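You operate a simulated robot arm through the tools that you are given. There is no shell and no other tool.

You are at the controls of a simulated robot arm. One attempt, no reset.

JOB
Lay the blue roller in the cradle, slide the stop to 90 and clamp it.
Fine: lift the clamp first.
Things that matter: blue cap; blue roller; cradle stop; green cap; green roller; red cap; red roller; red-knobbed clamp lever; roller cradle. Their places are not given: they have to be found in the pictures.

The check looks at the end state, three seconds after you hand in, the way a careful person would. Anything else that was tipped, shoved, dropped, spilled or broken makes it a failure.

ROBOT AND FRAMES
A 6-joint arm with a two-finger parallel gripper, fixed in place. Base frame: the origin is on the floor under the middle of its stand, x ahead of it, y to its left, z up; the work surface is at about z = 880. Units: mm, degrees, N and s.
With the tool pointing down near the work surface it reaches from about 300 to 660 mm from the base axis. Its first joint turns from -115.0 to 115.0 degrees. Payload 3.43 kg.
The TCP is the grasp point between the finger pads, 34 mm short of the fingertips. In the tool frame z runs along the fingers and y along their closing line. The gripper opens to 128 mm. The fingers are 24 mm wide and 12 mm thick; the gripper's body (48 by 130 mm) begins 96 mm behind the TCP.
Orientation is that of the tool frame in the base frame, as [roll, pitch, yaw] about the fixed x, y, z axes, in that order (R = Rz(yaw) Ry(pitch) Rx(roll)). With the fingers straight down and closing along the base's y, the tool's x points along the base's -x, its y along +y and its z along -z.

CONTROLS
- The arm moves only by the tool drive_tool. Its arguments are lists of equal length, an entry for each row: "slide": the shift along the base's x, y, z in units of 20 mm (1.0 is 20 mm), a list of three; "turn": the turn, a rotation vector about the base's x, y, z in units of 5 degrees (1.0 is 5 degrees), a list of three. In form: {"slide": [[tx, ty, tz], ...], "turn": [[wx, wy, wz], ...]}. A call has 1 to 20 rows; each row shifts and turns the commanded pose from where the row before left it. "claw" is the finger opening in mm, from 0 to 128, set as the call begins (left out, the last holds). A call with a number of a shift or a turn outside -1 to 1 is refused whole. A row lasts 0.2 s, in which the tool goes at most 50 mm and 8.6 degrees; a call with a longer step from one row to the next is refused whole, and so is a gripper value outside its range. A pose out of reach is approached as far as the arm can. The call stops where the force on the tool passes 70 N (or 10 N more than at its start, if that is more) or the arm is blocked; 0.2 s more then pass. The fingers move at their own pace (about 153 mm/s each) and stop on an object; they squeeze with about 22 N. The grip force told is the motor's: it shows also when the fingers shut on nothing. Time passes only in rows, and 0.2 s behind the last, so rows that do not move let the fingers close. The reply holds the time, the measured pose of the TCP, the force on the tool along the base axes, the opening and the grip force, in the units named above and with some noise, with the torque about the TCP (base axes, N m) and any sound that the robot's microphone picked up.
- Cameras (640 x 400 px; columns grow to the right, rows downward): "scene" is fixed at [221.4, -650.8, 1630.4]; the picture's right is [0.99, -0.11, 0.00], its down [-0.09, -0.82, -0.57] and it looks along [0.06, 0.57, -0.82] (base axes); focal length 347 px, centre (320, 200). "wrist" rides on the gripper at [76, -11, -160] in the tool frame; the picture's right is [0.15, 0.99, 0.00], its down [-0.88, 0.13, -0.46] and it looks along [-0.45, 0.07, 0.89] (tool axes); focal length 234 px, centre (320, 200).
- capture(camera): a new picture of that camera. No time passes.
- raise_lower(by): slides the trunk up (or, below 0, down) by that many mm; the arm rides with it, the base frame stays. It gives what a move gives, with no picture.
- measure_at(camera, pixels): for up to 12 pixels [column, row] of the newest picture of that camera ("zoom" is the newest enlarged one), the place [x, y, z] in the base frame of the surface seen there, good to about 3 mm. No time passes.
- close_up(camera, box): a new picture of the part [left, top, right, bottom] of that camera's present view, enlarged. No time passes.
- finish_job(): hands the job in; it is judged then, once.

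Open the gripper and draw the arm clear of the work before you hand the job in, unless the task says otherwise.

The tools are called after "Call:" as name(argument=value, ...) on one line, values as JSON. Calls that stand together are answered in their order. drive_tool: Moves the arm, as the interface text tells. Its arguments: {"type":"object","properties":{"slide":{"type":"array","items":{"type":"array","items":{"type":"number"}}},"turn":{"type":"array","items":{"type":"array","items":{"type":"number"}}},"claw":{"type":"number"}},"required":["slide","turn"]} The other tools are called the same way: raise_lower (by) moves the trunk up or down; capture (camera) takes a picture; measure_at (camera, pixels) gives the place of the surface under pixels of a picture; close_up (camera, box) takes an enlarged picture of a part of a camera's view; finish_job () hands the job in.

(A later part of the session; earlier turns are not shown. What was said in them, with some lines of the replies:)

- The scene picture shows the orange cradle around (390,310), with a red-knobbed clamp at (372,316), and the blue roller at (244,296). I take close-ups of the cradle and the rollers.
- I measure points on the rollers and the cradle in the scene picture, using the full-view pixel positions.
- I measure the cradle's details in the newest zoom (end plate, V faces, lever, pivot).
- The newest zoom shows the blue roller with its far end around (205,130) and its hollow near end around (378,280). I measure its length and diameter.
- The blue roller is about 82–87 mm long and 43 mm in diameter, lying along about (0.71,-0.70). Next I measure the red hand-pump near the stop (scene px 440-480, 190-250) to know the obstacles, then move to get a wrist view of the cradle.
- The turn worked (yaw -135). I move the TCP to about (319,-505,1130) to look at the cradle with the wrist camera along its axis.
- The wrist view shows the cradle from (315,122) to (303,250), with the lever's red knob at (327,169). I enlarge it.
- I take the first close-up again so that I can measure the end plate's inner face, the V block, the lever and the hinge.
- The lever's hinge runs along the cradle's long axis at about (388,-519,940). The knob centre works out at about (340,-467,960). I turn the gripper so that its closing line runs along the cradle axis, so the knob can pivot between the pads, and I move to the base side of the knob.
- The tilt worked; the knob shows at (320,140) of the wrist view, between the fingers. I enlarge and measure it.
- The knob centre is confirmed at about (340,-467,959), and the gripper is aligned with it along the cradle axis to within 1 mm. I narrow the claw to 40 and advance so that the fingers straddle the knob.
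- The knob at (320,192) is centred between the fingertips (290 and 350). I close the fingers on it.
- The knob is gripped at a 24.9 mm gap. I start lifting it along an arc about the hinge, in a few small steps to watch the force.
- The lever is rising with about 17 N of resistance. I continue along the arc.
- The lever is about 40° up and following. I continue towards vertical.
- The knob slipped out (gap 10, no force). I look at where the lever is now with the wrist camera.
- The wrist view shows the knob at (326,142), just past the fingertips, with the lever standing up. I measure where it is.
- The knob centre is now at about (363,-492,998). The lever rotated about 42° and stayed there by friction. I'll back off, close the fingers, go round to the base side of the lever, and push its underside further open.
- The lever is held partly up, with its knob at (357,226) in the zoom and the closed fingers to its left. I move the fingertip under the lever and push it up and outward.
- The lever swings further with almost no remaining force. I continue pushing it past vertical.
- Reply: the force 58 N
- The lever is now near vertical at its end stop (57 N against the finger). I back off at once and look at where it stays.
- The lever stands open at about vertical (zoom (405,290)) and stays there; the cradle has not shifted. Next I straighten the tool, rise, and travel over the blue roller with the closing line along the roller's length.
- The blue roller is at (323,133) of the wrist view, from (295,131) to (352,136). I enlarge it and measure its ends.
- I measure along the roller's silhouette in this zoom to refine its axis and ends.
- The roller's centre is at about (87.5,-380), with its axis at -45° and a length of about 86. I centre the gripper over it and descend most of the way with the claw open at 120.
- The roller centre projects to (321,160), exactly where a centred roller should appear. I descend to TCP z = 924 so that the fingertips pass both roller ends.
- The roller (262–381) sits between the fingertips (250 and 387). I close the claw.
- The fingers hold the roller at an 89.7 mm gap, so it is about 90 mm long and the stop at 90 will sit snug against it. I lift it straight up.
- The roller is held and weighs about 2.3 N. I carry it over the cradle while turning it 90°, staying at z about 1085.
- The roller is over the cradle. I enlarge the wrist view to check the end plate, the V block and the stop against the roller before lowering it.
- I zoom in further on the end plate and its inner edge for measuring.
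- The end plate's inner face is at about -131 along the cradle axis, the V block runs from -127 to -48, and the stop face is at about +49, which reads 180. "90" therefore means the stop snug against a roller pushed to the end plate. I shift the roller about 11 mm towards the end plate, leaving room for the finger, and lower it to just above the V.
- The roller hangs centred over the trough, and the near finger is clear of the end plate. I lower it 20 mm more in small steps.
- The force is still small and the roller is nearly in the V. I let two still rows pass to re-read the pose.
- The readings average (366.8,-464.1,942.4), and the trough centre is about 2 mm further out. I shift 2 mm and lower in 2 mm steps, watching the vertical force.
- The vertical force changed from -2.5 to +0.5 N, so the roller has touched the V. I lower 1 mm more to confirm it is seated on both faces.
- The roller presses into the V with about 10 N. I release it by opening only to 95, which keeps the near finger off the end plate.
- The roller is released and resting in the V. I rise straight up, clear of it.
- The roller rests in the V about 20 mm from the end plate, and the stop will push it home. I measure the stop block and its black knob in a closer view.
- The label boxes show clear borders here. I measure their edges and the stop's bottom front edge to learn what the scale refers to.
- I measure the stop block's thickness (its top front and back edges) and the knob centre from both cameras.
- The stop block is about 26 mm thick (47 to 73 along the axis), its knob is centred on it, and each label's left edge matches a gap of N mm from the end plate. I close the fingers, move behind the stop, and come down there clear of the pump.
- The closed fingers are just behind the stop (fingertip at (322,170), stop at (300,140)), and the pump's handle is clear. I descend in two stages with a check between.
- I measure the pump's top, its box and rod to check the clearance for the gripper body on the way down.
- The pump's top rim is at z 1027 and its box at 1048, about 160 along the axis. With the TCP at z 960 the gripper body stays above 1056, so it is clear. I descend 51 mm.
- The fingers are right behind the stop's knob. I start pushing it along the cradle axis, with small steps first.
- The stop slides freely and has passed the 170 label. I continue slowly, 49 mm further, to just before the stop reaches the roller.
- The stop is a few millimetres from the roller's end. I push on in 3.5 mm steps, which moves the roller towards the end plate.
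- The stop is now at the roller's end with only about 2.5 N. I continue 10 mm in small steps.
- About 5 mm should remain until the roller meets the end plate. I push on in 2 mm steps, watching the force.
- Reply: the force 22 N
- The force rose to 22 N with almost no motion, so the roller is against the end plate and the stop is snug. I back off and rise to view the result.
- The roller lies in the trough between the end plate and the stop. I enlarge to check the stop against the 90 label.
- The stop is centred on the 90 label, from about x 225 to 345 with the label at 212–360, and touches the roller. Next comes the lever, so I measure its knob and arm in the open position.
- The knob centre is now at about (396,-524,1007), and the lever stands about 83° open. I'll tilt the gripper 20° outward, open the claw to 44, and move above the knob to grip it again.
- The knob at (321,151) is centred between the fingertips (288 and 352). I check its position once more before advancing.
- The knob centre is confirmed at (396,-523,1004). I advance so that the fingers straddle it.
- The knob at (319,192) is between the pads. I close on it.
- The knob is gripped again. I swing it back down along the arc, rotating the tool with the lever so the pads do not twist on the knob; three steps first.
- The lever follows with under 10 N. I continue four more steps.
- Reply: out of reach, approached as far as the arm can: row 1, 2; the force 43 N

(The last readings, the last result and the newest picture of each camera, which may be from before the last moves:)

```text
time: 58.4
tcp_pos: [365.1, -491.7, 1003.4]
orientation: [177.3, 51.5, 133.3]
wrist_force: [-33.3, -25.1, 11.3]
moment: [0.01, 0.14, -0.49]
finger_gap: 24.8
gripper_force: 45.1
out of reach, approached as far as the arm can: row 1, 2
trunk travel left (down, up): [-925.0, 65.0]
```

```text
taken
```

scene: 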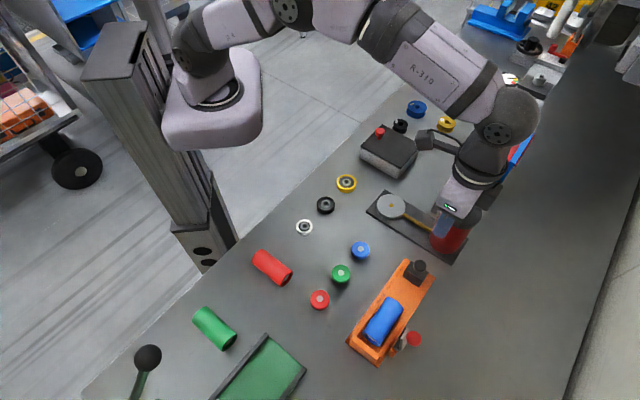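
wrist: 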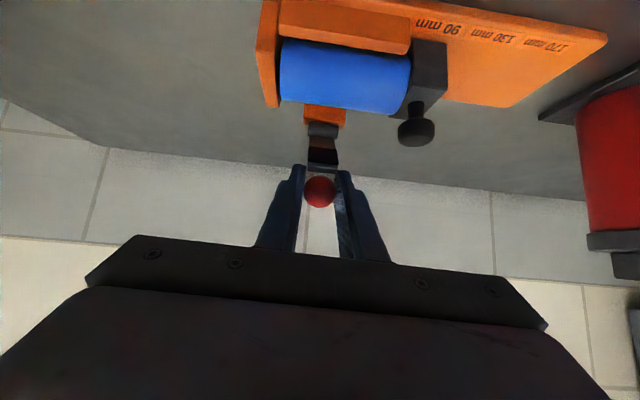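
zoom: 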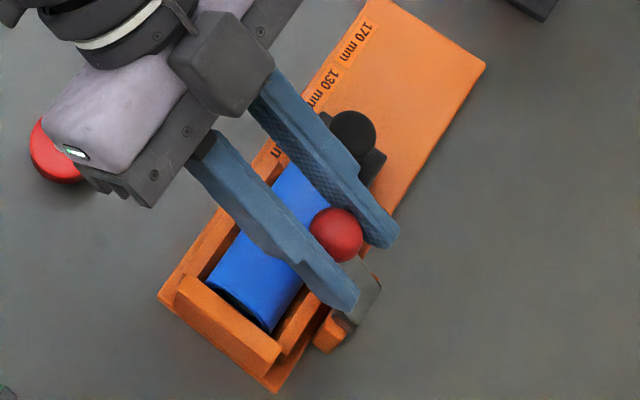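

The wrist ran near a joint limit, leaving about 41 N of side load. The cradle has not moved, so I release the knob now.

Call:
drive_tool(slide=[[0, 0, 0], [0, 0, 0]], turn=[[0, 0, 0], [0, 0, 0]], claw=50)

Call:
capture(camera="wrist")

Call:
close_up(camera="scene", box=[330, 260, 450, 370])

```text
time: 59.0
tcp_pos: [374.8, -483.5, 1000.7]
orientation: [177.9, 51.2, 134.9]
wrist_force: [-2.3, -2.7, -1.0]
moment: [0.06, -0.01, -0.03]
finger_gap: 52.2
gripper_force: 2.1
trunk travel left (down, up): [-925.0, 65.0]
```

```text
taken
```

wrist: 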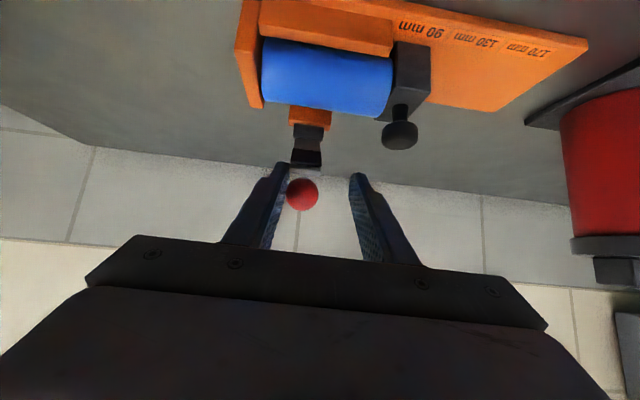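

```text
3.64 times, centred on (390, 315) of scene
```

zoom: 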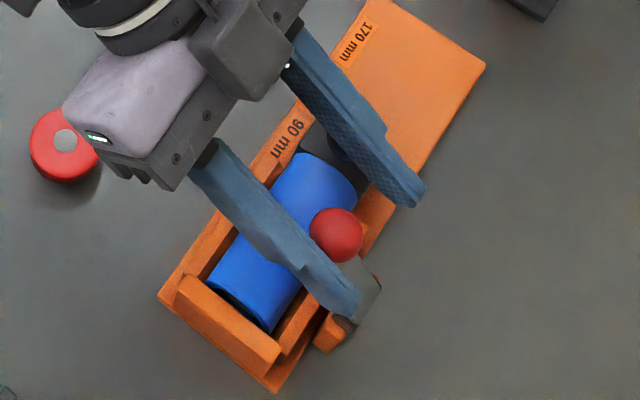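

The lever stays at roughly 45° and the left finger rests lightly on the knob. I back straight out along the tool axis, easing away from the knob.

Call:
drive_tool(slide=[[-0.43, 0.23, 0.377], [-0.43, 0.23, 0.377], [-0.33, 0.33, 0.377], [-0.33, 0.33, 0.377], [-0.33, 0.33, 0.5], [-0.33, 0.33, 0.6]], turn=[[0, 0, 0], [0, 0, 0], [0, 0, 0], [0, 0, 0], [0.707, 0.707, 0], [0.707, 0.707, 0]])

Call:
capture(camera="wrist")

Call:
close_up(camera="scene", box=[330, 260, 450, 370])

```text
time: 60.4
tcp_pos: [329.9, -447.6, 1053.4]
orientation: [178.0, 41.2, 134.8]
wrist_force: [-0.7, 0.0, -0.5]
moment: [-0.02, -0.01, -0.01]
finger_gap: 49.9
gripper_force: 0.0
trunk travel left (down, up): [-925.0, 65.0]
```

```text
taken
```

wrist: 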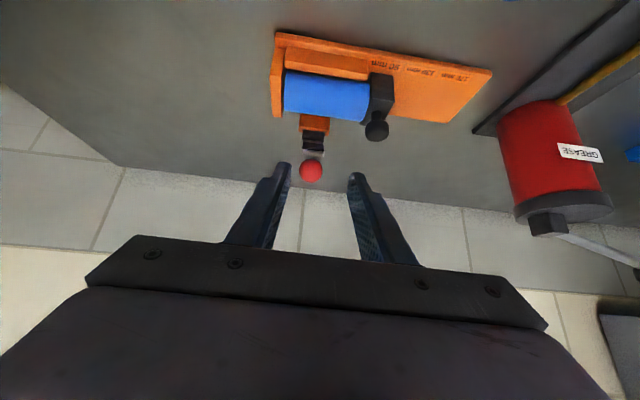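

```text
3.64 times, centred on (390, 315) of scene
```

zoom: 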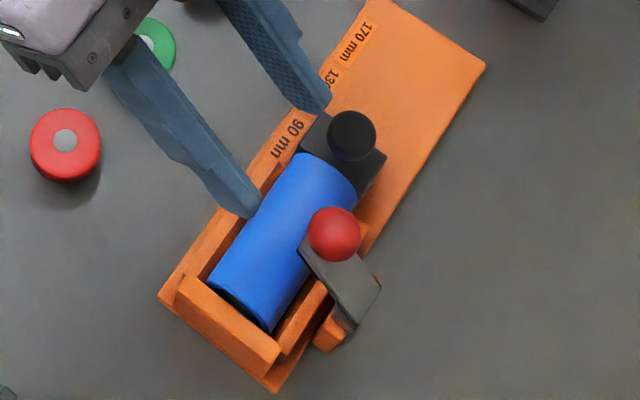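

The lever stands at roughly 45° with its knob at (334,235) in the zoom, and the roller and stop are undisturbed. I measure the knob now.

Call:
measure_at(camera="zoom", pixels=[[334, 235], [334, 225], [325, 235], [345, 235], [345, 285], [360, 285], [318, 258], [353, 130], [355, 175], [300, 180]])

Call:
drive_tool(slide=[[0, 0, 0.5], [0, 0, 0.5], [0, 0, 0.5], [0, 0, 0.5], [0, 0, 0], [0, 0, 0], [0, 0, 0], [0, 0, 0]], turn=[[0.707, 0.707, 0], [0.707, 0.707, 0], [0.707, 0.707, 0], [0.707, 0.707, 0], [0.707, 0.707, 0], [0.707, 0.707, 0], [0.707, 0.707, 0], [0.707, 0.707, 0]], claw=0)

```text
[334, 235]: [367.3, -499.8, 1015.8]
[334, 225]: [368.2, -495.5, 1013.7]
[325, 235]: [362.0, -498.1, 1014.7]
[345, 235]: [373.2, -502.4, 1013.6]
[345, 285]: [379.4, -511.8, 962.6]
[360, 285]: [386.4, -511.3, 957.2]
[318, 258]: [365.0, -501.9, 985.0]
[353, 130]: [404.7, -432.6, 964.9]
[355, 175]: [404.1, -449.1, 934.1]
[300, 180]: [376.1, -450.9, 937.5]
```

```text
time: 62.2
tcp_pos: [330.6, -449.1, 1093.0]
orientation: [178.2, 1.2, 134.7]
wrist_force: [0.4, 0.4, 0.2]
moment: [0.03, 0.03, -0.03]
finger_gap: 0.0
gripper_force: 22.3
trunk travel left (down, up): [-925.0, 65.0]
```

The knob centre is now at about (370,-497,1004), so the lever is about 50° above closed. I level the tool, carry the closed fingers over to the outer side of the knob, and will push it inward from there.

Call:
drive_tool(slide=[[0.625, -0.713, 0], [0.625, -0.713, 0], [0.625, -0.713, 0], [0.625, -0.713, 0], [0.625, -0.713, 0]], turn=[[-0.083, 0.424, 0.05], [0, 0, 0], [0, 0, 0], [0, 0, 0], [0, 0, 0]])

Call:
capture(camera="wrist")

Call:
capture(camera="scene")

```text
time: 63.4
tcp_pos: [379.0, -501.4, 1091.9]
orientation: [179.9, 0.1, 135.1]
wrist_force: [-0.8, -0.7, -0.4]
moment: [-0.01, -0.02, 0.0]
finger_gap: 0.1
gripper_force: 21.9
out of reach, approached as far as the arm can: row 4, 5
trunk travel left (down, up): [-925.0, 65.0]
```

```text
taken
```

wrist: 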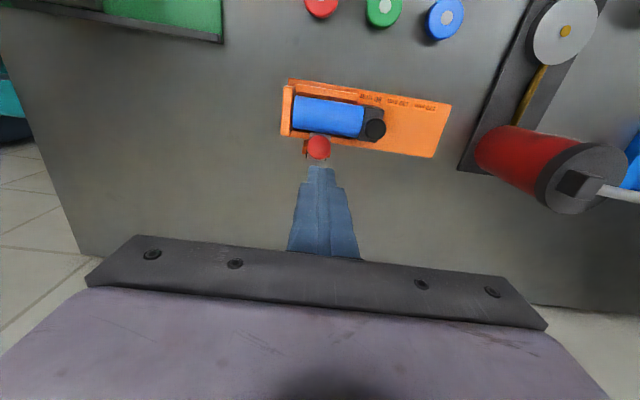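

```text
taken
```

scene: 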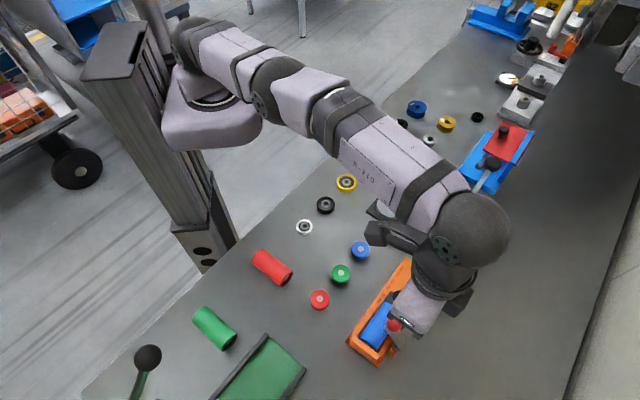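

The vertical pose ran out of reach at (379,-501). An outward tilt shortens the wrist's reach and also gives the right pushing direction, so I tilt 20° here and re-read the pose.

Call:
drive_tool(slide=[[0, 0, 0], [0, 0, 0], [0, 0, 0], [0, 0, 0], [0, 0, 0]], turn=[[-0.707, -0.707, 0], [-0.707, -0.707, 0], [-0.707, -0.707, 0], [-0.707, -0.707, 0], [0, 0, 0]])

Call:
capture(camera="wrist")

```text
time: 64.6
tcp_pos: [377.6, -501.1, 1090.6]
orientation: [179.9, 20.2, 135.1]
wrist_force: [0.4, -0.1, 0.2]
moment: [0.01, 0.0, 0.0]
finger_gap: 0.0
gripper_force: 21.6
trunk travel left (down, up): [-925.0, 65.0]
```

```text
taken
```

wrist: 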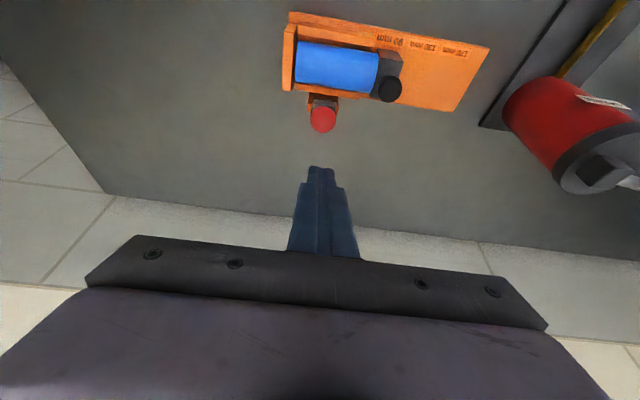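

The pose holds at (378,-501,1091) with a 20° tilt. I lower the closed fingers behind the outer side of the knob.

Call:
drive_tool(slide=[[0.109, -0.161, -0.72], [0.109, -0.161, -0.72], [0.109, -0.161, -0.72], [0.109, -0.161, -0.72]], turn=[[0, 0, 0], [0, 0, 0], [0, 0, 0], [0, 0, 0]])

Call:
capture(camera="wrist")

Call:
close_up(camera="scene", box=[330, 260, 450, 370])

```text
time: 65.6
tcp_pos: [386.3, -514.5, 1032.7]
orientation: [180.0, 20.1, 135.1]
wrist_force: [-0.2, 0.3, 0.2]
moment: [0.03, -0.03, 0.03]
finger_gap: 0.0
gripper_force: 22.3
trunk travel left (down, up): [-925.0, 65.0]
```

```text
taken
```

wrist: 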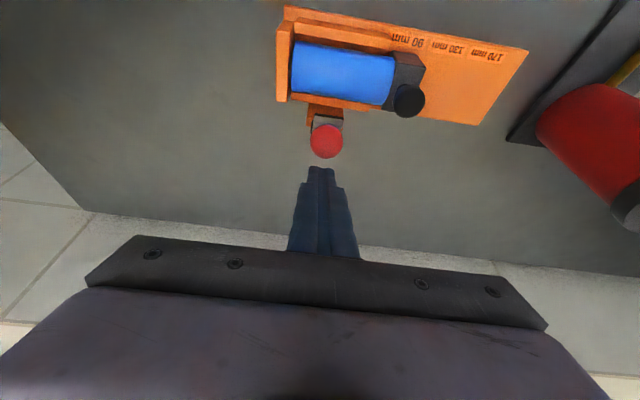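

```text
3.64 times, centred on (390, 315) of scene
```

zoom: 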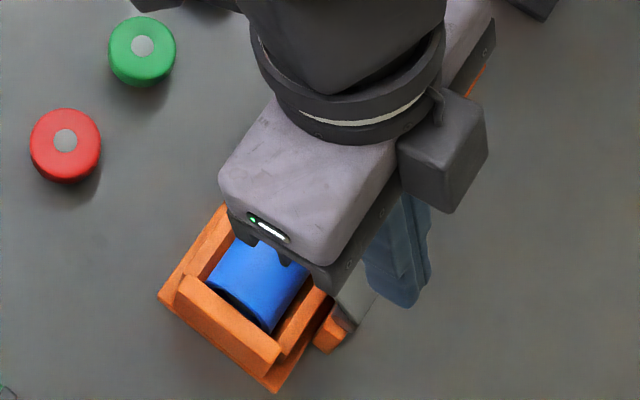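

I measure the knob from this pose to confirm that the fingers are on its outer side.

Call:
measure_at(camera="wrist", pixels=[[326, 141], [326, 132], [318, 141], [334, 141], [320, 170], [328, 119]])

```text
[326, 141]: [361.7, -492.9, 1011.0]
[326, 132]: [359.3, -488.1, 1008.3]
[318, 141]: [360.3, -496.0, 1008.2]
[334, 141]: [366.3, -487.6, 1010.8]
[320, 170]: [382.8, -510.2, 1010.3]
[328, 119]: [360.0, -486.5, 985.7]
```

The fingers are on the outer side of the knob (knob centre about (367,-497,1001)). I push it inward and down along its arc in small steps.

Call:
drive_tool(slide=[[-0.265, 0.265, -0.2], [-0.198, 0.198, -0.15], [-0.194, 0.194, -0.145], [-0.191, 0.191, -0.165], [-0.173, 0.173, -0.195]], turn=[[0, 0, 0], [0, 0, 0], [0, 0, 0], [0, 0, 0], [0, 0, 0]])

Call:
capture(camera="wrist")

Call:
close_up(camera="scene", box=[330, 260, 450, 370])

```text
time: 66.8
tcp_pos: [366.6, -493.4, 1016.5]
orientation: [179.9, 20.0, 135.1]
wrist_force: [0.0, -0.5, 0.4]
moment: [-0.02, 0.04, 0.02]
finger_gap: 0.0
gripper_force: 21.9
trunk travel left (down, up): [-925.0, 65.0]
```

```text
taken
```

wrist: 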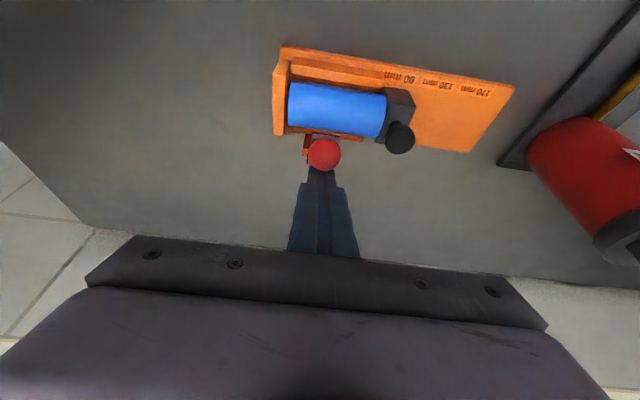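

```text
3.64 times, centred on (390, 315) of scene
```

zoom: 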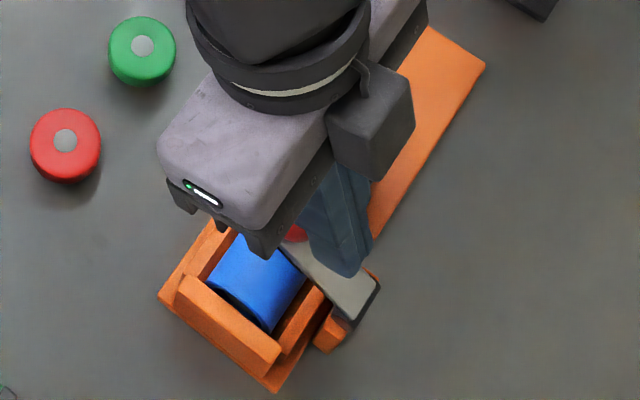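

The lever is following (knob at (295,232) in the zoom). I keep pushing along the arc.

Call:
drive_tool(slide=[[-0.166, 0.166, -0.21], [-0.149, 0.149, -0.235], [-0.138, 0.138, -0.245]], turn=[[0, 0, 0], [0, 0, 0], [0, 0, 0]])

Call:
capture(camera="wrist")

Call:
measure_at(camera="wrist", pixels=[[323, 160], [323, 150], [318, 160], [330, 160]])

```text
time: 67.6
tcp_pos: [356.2, -484.5, 1002.8]
orientation: [179.8, 20.1, 135.1]
wrist_force: [-0.3, 0.8, -0.6]
moment: [0.01, 0.02, 0.0]
finger_gap: 0.3
gripper_force: 21.9
trunk travel left (down, up): [-925.0, 65.0]
```

```text
taken
```

wrist: 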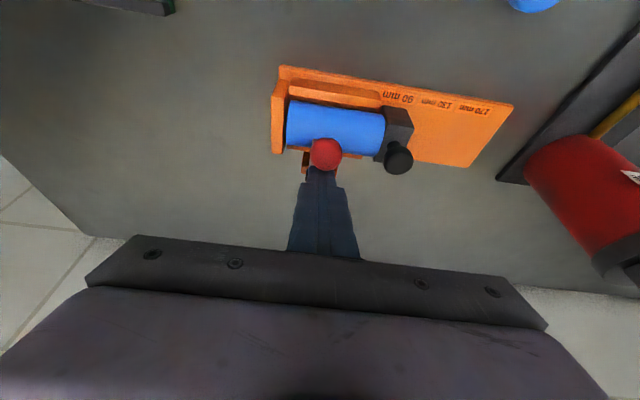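

```text
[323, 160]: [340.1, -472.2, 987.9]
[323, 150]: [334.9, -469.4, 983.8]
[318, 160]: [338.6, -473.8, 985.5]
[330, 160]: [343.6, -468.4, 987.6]
```

The knob is at about (345,-475,976), about 14° from closed. I continue two more steps along the arc.

Call:
drive_tool(slide=[[-0.117, 0.117, -0.265], [-0.103, 0.103, -0.28]], turn=[[0, 0, 0], [0, 0, 0]])

Call:
close_up(camera="scene", box=[330, 260, 450, 370])

Call:
capture(camera="wrist")

```text
time: 68.2
tcp_pos: [352.8, -480.1, 992.4]
orientation: [179.8, 20.1, 135.1]
wrist_force: [-0.4, -0.5, 0.0]
moment: [-0.01, -0.01, 0.0]
finger_gap: 0.0
gripper_force: 21.6
trunk travel left (down, up): [-925.0, 65.0]
```

```text
3.64 times, centred on (390, 315) of scene
```

zoom: 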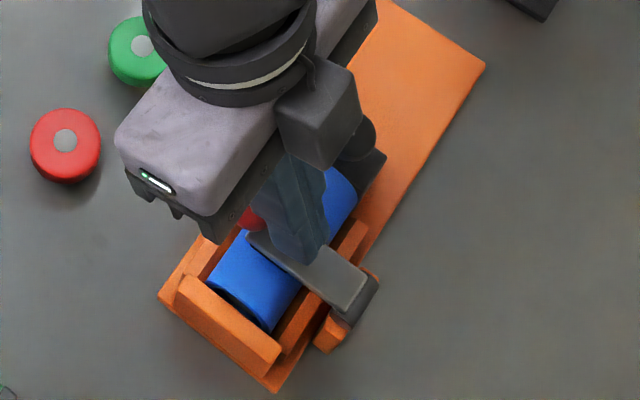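

```text
taken
```

wrist: 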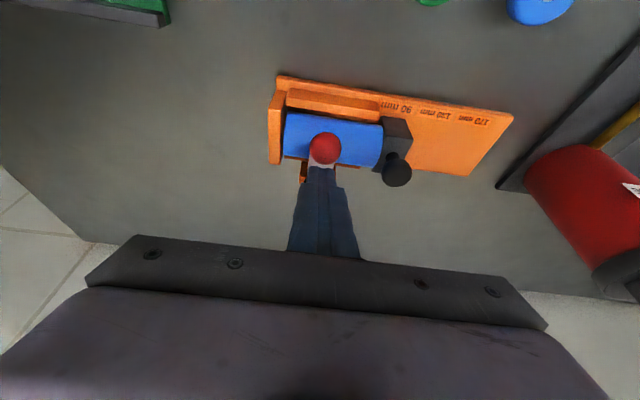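

The lever is almost closed. I rise, straighten the tool, and move above the knob to press it down firmly.

Call:
drive_tool(slide=[[0, 0, 1], [0, 0, 1], [-0.15, 0.15, 0], [-0.15, 0.15, 0], [-0.15, 0.15, 0], [-0.15, 0.15, 0]], turn=[[0, 0, 0], [0, 0, 0], [0.707, 0.707, 0], [0.707, 0.707, 0], [0.707, 0.707, 0], [0.707, 0.707, 0]])

Call:
capture(camera="wrist")

Call:
close_up(camera="wrist", box=[240, 80, 440, 200])

```text
time: 69.6
tcp_pos: [339.6, -467.5, 1030.2]
orientation: [180.0, 0.0, 135.1]
wrist_force: [-0.1, 0.2, -0.4]
moment: [-0.01, 0.02, -0.02]
finger_gap: 0.0
gripper_force: 22.1
trunk travel left (down, up): [-925.0, 65.0]
```

```text
taken
```

wrist: 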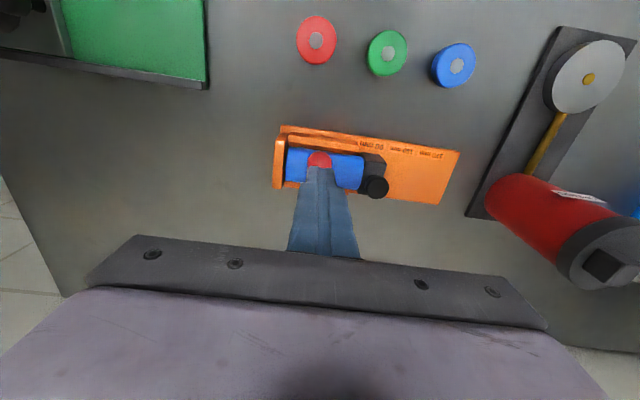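

```text
3.20 times, centred on (340, 140) of wrist
```

zoom: 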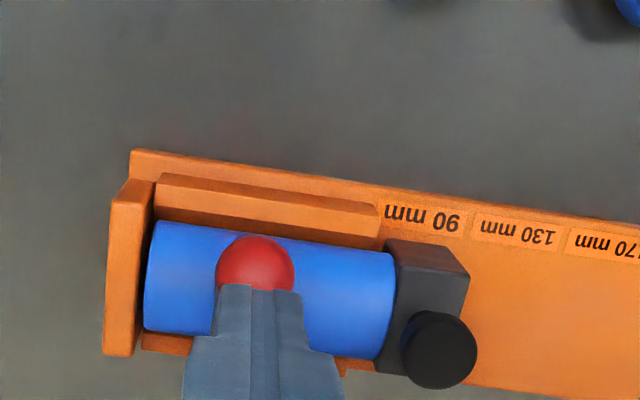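

The fingertips are directly above the knob. I descend 14 mm to near contact, then press in small steps with force checks.

Call:
drive_tool(slide=[[0, 0, -0.35], [0, 0, -0.35]], turn=[[0, 0, 0], [0, 0, 0]])

Call:
drive_tool(slide=[[0, 0, -0.15], [0, 0, -0.15]], turn=[[0, 0, 0], [0, 0, 0]])

```text
time: 70.2
tcp_pos: [340.0, -466.4, 1018.1]
orientation: [-180.0, 0.1, 135.1]
wrist_force: [0.1, 0.0, -0.5]
moment: [0.0, -0.01, 0.0]
finger_gap: 0.0
gripper_force: 21.9
trunk travel left (down, up): [-925.0, 65.0]
```

```text
time: 70.8
tcp_pos: [340.6, -466.3, 1011.0]
orientation: [179.8, 0.2, 135.1]
wrist_force: [0.1, -0.4, 0.2]
moment: [-0.01, 0.02, 0.01]
finger_gap: 0.0
gripper_force: 22.0
trunk travel left (down, up): [-925.0, 65.0]
```

No contact force yet at z 1011. I continue down in 2 mm steps.

Call:
drive_tool(slide=[[0, 0, -0.1], [0, 0, -0.1]], turn=[[0, 0, 0], [0, 0, 0]])

Call:
drive_tool(slide=[[0, 0, -0.1]], turn=[[0, 0, 0]])

Call:
drive_tool(slide=[[0, 0, -0.1]], turn=[[0, 0, 0]])

```text
time: 71.4
tcp_pos: [342.5, -467.6, 1008.7]
orientation: [179.9, 0.0, 135.1]
wrist_force: [0.4, -0.7, -0.2]
moment: [0.0, -0.05, 0.01]
finger_gap: 0.0
gripper_force: 21.9
trunk travel left (down, up): [-925.0, 65.0]
```

```text
time: 71.8
tcp_pos: [341.7, -467.2, 1007.8]
orientation: [179.9, 0.2, 135.2]
wrist_force: [0.0, 1.9, 6.8]
moment: [0.07, -0.01, 0.0]
finger_gap: 0.1
gripper_force: 21.2
trunk travel left (down, up): [-925.0, 65.0]
```

```text
time: 72.2
tcp_pos: [340.0, -466.8, 1006.4]
orientation: [179.9, 0.6, 135.1]
wrist_force: [1.0, 2.2, 16.7]
moment: [0.08, 0.01, 0.0]
finger_gap: 0.0
gripper_force: 22.2
trunk travel left (down, up): [-925.0, 65.0]
```

Contact began at z about 1008 and the force is rising (17 N at 1006). I press a little more to see whether the lever still moves or is on the roller.

Call:
drive_tool(slide=[[0, 0, -0.1]], turn=[[0, 0, 0]])

Call:
drive_tool(slide=[[0, 0, -0.1]], turn=[[0, 0, 0]])

Call:
close_up(camera="scene", box=[330, 260, 450, 370])

```text
time: 72.6
tcp_pos: [340.2, -466.8, 1006.1]
orientation: [180.0, 0.6, 135.1]
wrist_force: [1.2, 2.1, 29.7]
moment: [0.11, 0.0, 0.02]
finger_gap: 0.2
gripper_force: 21.7
trunk travel left (down, up): [-925.0, 65.0]
```

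```text
time: 73.0
tcp_pos: [341.2, -466.9, 1006.4]
orientation: [-180.0, 0.8, 135.1]
wrist_force: [1.9, 2.2, 37.4]
moment: [0.08, 0.01, 0.02]
finger_gap: 0.1
gripper_force: 21.5
trunk travel left (down, up): [-925.0, 65.0]
```

```text
3.64 times, centred on (390, 315) of scene
```

zoom: 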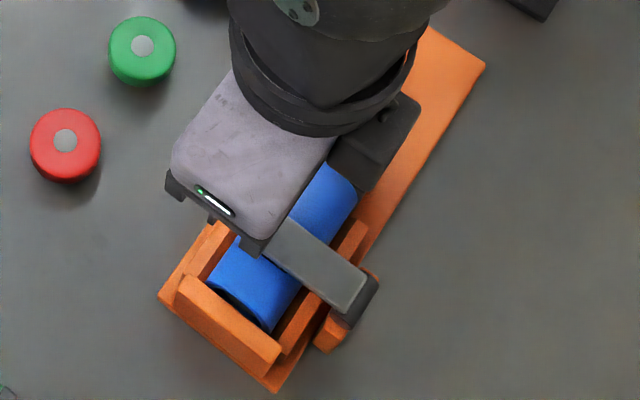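

The force rises to 37 N with no further motion, so the lever is fully down on the roller. I rise clear and inspect.

Call:
drive_tool(slide=[[0, 0, 0.3], [0, 0, 0.8], [0, 0, 1], [0, 0, 1], [0, 0, 1], [-0.5, 0.5, 1], [-0.7, 0.7, 0.5], [-0.7, 0.7, 0.5], [-0.7, 0.7, 0.5], [-0.7, 0.7, 0.5]], turn=[[0, 0, 0], [0, 0, 0], [0, 0, 0], [0, 0, 0], [0, 0, 0], [0, 0, 0], [0, 0, 0], [0, 0, 0], [0, 0, 0], [0, 0, 0]])

Call:
capture(camera="scene")

Call:
close_up(camera="scene", box=[330, 250, 450, 370])

Call:
capture(camera="wrist")

```text
time: 75.2
tcp_pos: [273.5, -398.4, 1142.6]
orientation: [179.8, 0.1, 135.1]
wrist_force: [-0.1, 0.9, 0.1]
moment: [0.01, -0.05, -0.01]
finger_gap: 0.1
gripper_force: 21.7
trunk travel left (down, up): [-925.0, 65.0]
```

```text
taken
```

scene: 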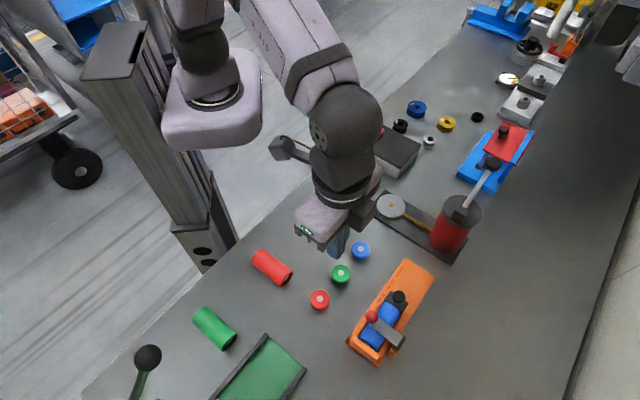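

```text
3.33 times, centred on (390, 310) of scene
```

zoom: 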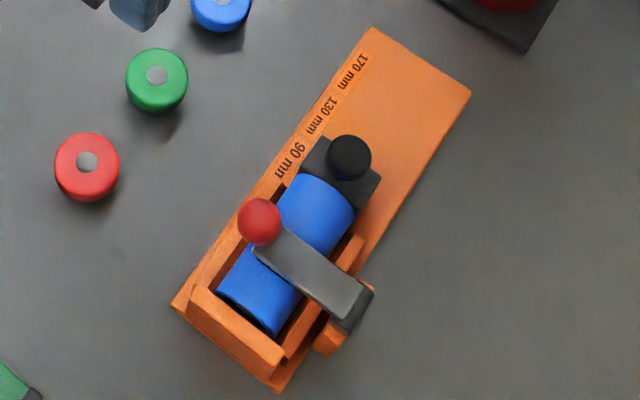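

```text
taken
```

wrist: 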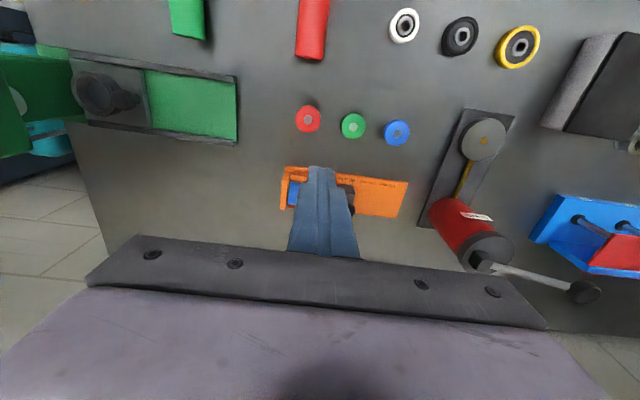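

The lever is down across the roller, the stop is beside the 90 label, and nothing else has moved. I zoom in to check the roller's end at the end plate and the stop.

Call:
close_up(camera="scene", box=[340, 310, 400, 370])

Call:
measure_at(camera="zoom", pixels=[[200, 240], [230, 270], [280, 300], [160, 215], [170, 240], [220, 290], [290, 345], [240, 220], [180, 200], [320, 330]])

```text
6.67 times, centred on (370, 340) of scene
```

zoom: 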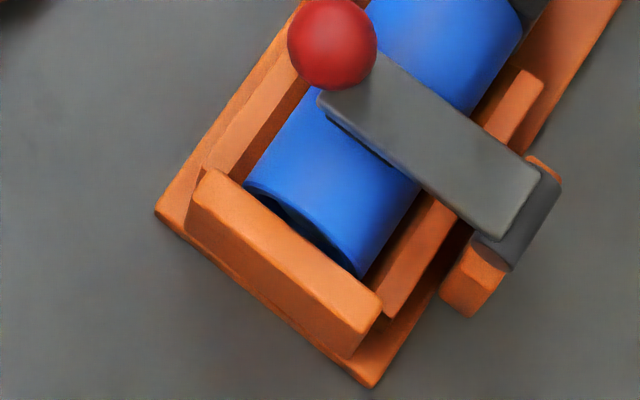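

```text
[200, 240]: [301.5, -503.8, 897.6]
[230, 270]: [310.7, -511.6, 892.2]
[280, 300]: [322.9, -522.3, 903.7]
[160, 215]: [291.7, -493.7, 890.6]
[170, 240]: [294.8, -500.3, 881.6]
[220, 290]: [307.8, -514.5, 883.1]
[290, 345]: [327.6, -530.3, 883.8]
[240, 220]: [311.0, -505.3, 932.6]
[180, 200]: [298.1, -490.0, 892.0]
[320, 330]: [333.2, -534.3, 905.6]
```

The roller's rim sits right at the end plate, and the lever lies flat across it. I check the stop end and label once more.

Call:
close_up(camera="scene", box=[370, 270, 430, 330])

Call:
measure_at(camera="zoom", pixels=[[340, 110], [225, 130], [210, 165], [330, 190], [360, 150], [180, 165], [230, 60], [270, 230], [390, 165], [280, 120]])

```text
6.67 times, centred on (400, 300) of scene
```

zoom: 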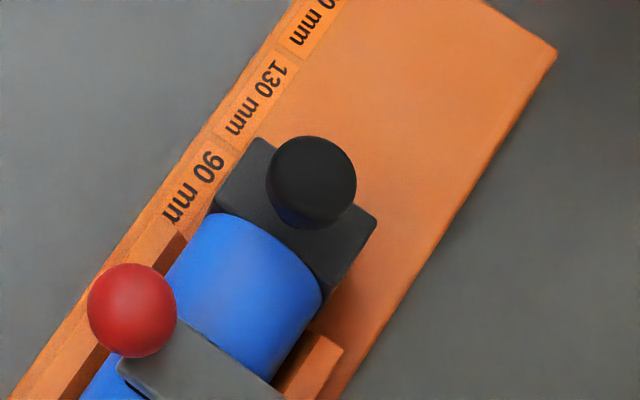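

```text
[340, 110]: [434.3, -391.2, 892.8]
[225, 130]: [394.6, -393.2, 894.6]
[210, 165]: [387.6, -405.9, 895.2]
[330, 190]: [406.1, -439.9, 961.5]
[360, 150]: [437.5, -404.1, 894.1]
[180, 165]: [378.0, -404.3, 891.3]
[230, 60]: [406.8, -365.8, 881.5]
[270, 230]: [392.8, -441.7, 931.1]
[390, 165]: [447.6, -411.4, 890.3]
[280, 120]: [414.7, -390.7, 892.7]
```

Everything is in place: the stop sits at the 90 label against the roller and the lever is clamped. I open the gripper and draw the arm up and back, clear of the work.

Call:
drive_tool(slide=[[0, 0.3, 0.8], [0, 0.5, 0.8], [0, 0.7, 0.8], [0, 0.7, 0.8], [0, 0.7, 0.8], [0, 0.7, 0.5], [0, 0.7, 0], [0, 0, 0], [0, 0, 0], [0, 0, 0]], turn=[[0, 0, 0], [0, 0, 0], [0, 0, 0], [0, 0, 0], [0, 0, 0], [0, 0, 0], [0, 0, 0], [0, 0, 0], [0, 0, 0], [0, 0, 0]], claw=100)

Call:
capture(camera="scene")

Call:
close_up(camera="wrist", box=[220, 100, 420, 260])

Call:
close_up(camera="scene", box=[330, 250, 450, 370])

```text
time: 77.4
tcp_pos: [274.6, -317.3, 1232.2]
orientation: [179.9, 0.1, 135.1]
wrist_force: [0.0, 0.1, -0.4]
moment: [-0.03, -0.01, 0.0]
finger_gap: 100.2
gripper_force: 0.0
trunk travel left (down, up): [-925.0, 65.0]
```

```text
taken
```

scene: 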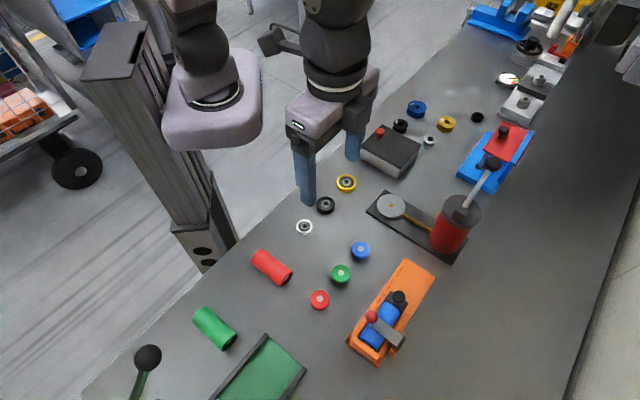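

```text
2.50 times, centred on (320, 180) of wrist
```

zoom: 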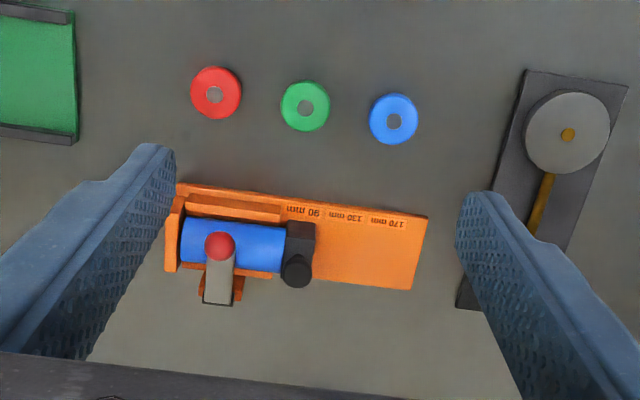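

```text
3.33 times, centred on (390, 310) of scene
```

zoom: 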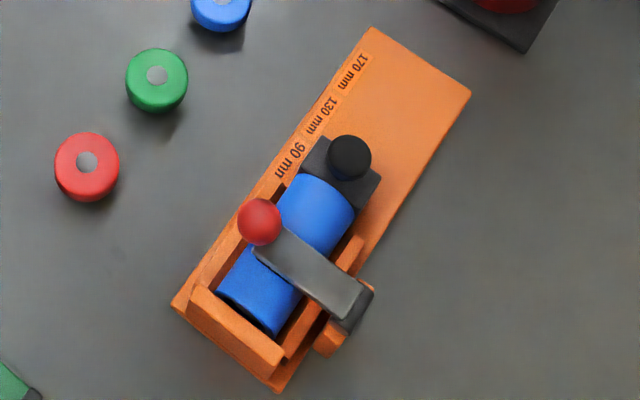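

The arm is clear and the gripper open. I take one last enlarged look at the stop and the 90 label from the wrist camera.

Call:
close_up(camera="wrist", box=[285, 165, 395, 235])

Call:
measure_at(camera="zoom", pixels=[[280, 150], [330, 165], [335, 120], [200, 80], [270, 95], [60, 120], [220, 130], [100, 190], [255, 200], [320, 200]])

```text
5.71 times, centred on (340, 200) of wrist
```

zoom: 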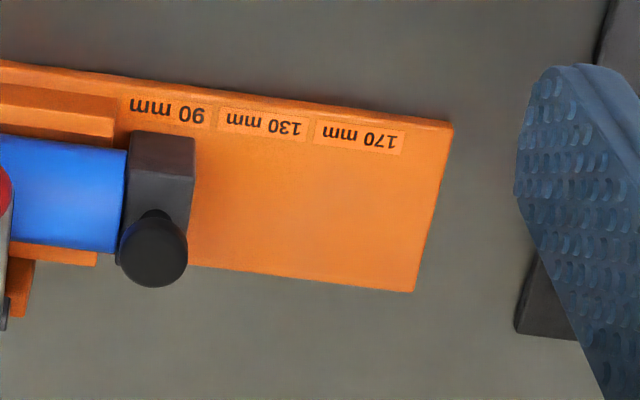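

```text
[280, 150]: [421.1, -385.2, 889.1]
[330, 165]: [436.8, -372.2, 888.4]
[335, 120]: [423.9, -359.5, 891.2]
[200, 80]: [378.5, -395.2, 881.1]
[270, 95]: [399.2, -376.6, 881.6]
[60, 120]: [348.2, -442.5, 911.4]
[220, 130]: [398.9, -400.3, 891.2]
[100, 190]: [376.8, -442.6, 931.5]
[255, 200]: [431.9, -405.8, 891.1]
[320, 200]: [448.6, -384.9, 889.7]
```

The stop is centred on the 90 label (block 132–195, label 122–210) and snug against the roller. The lever is down, nothing else has moved, and the arm is clear with the gripper open, so I hand the job in.

Call:
finish_job()

```text
The job is handed in.
```

I lifted the clamp and laid the blue roller in the cradle. Then I slid the stop to 90, clamped the roller, and handed the job in.

- **Roller:** it lies in the trough with one end at the end plate. It measured about 90 mm in the gripper, so it just fits at the 90 setting.
- **Stop:** it is centred on the 90 label and touches the other end of the roller.
- **Clamp:** the lever is fully down on the roller. I pressed its knob to 37 N and it did not move any further.
- **Surroundings:** in the last pictures the caps, the other rollers and the cradle looked undisturbed. The gripper is open and the arm is clear of the work.

While I was lowering the clamp, the wrist ran near a reach limit and put about 41 N of sideways load on the lever. I released it straight away, and the pictures showed the cradle had not moved.
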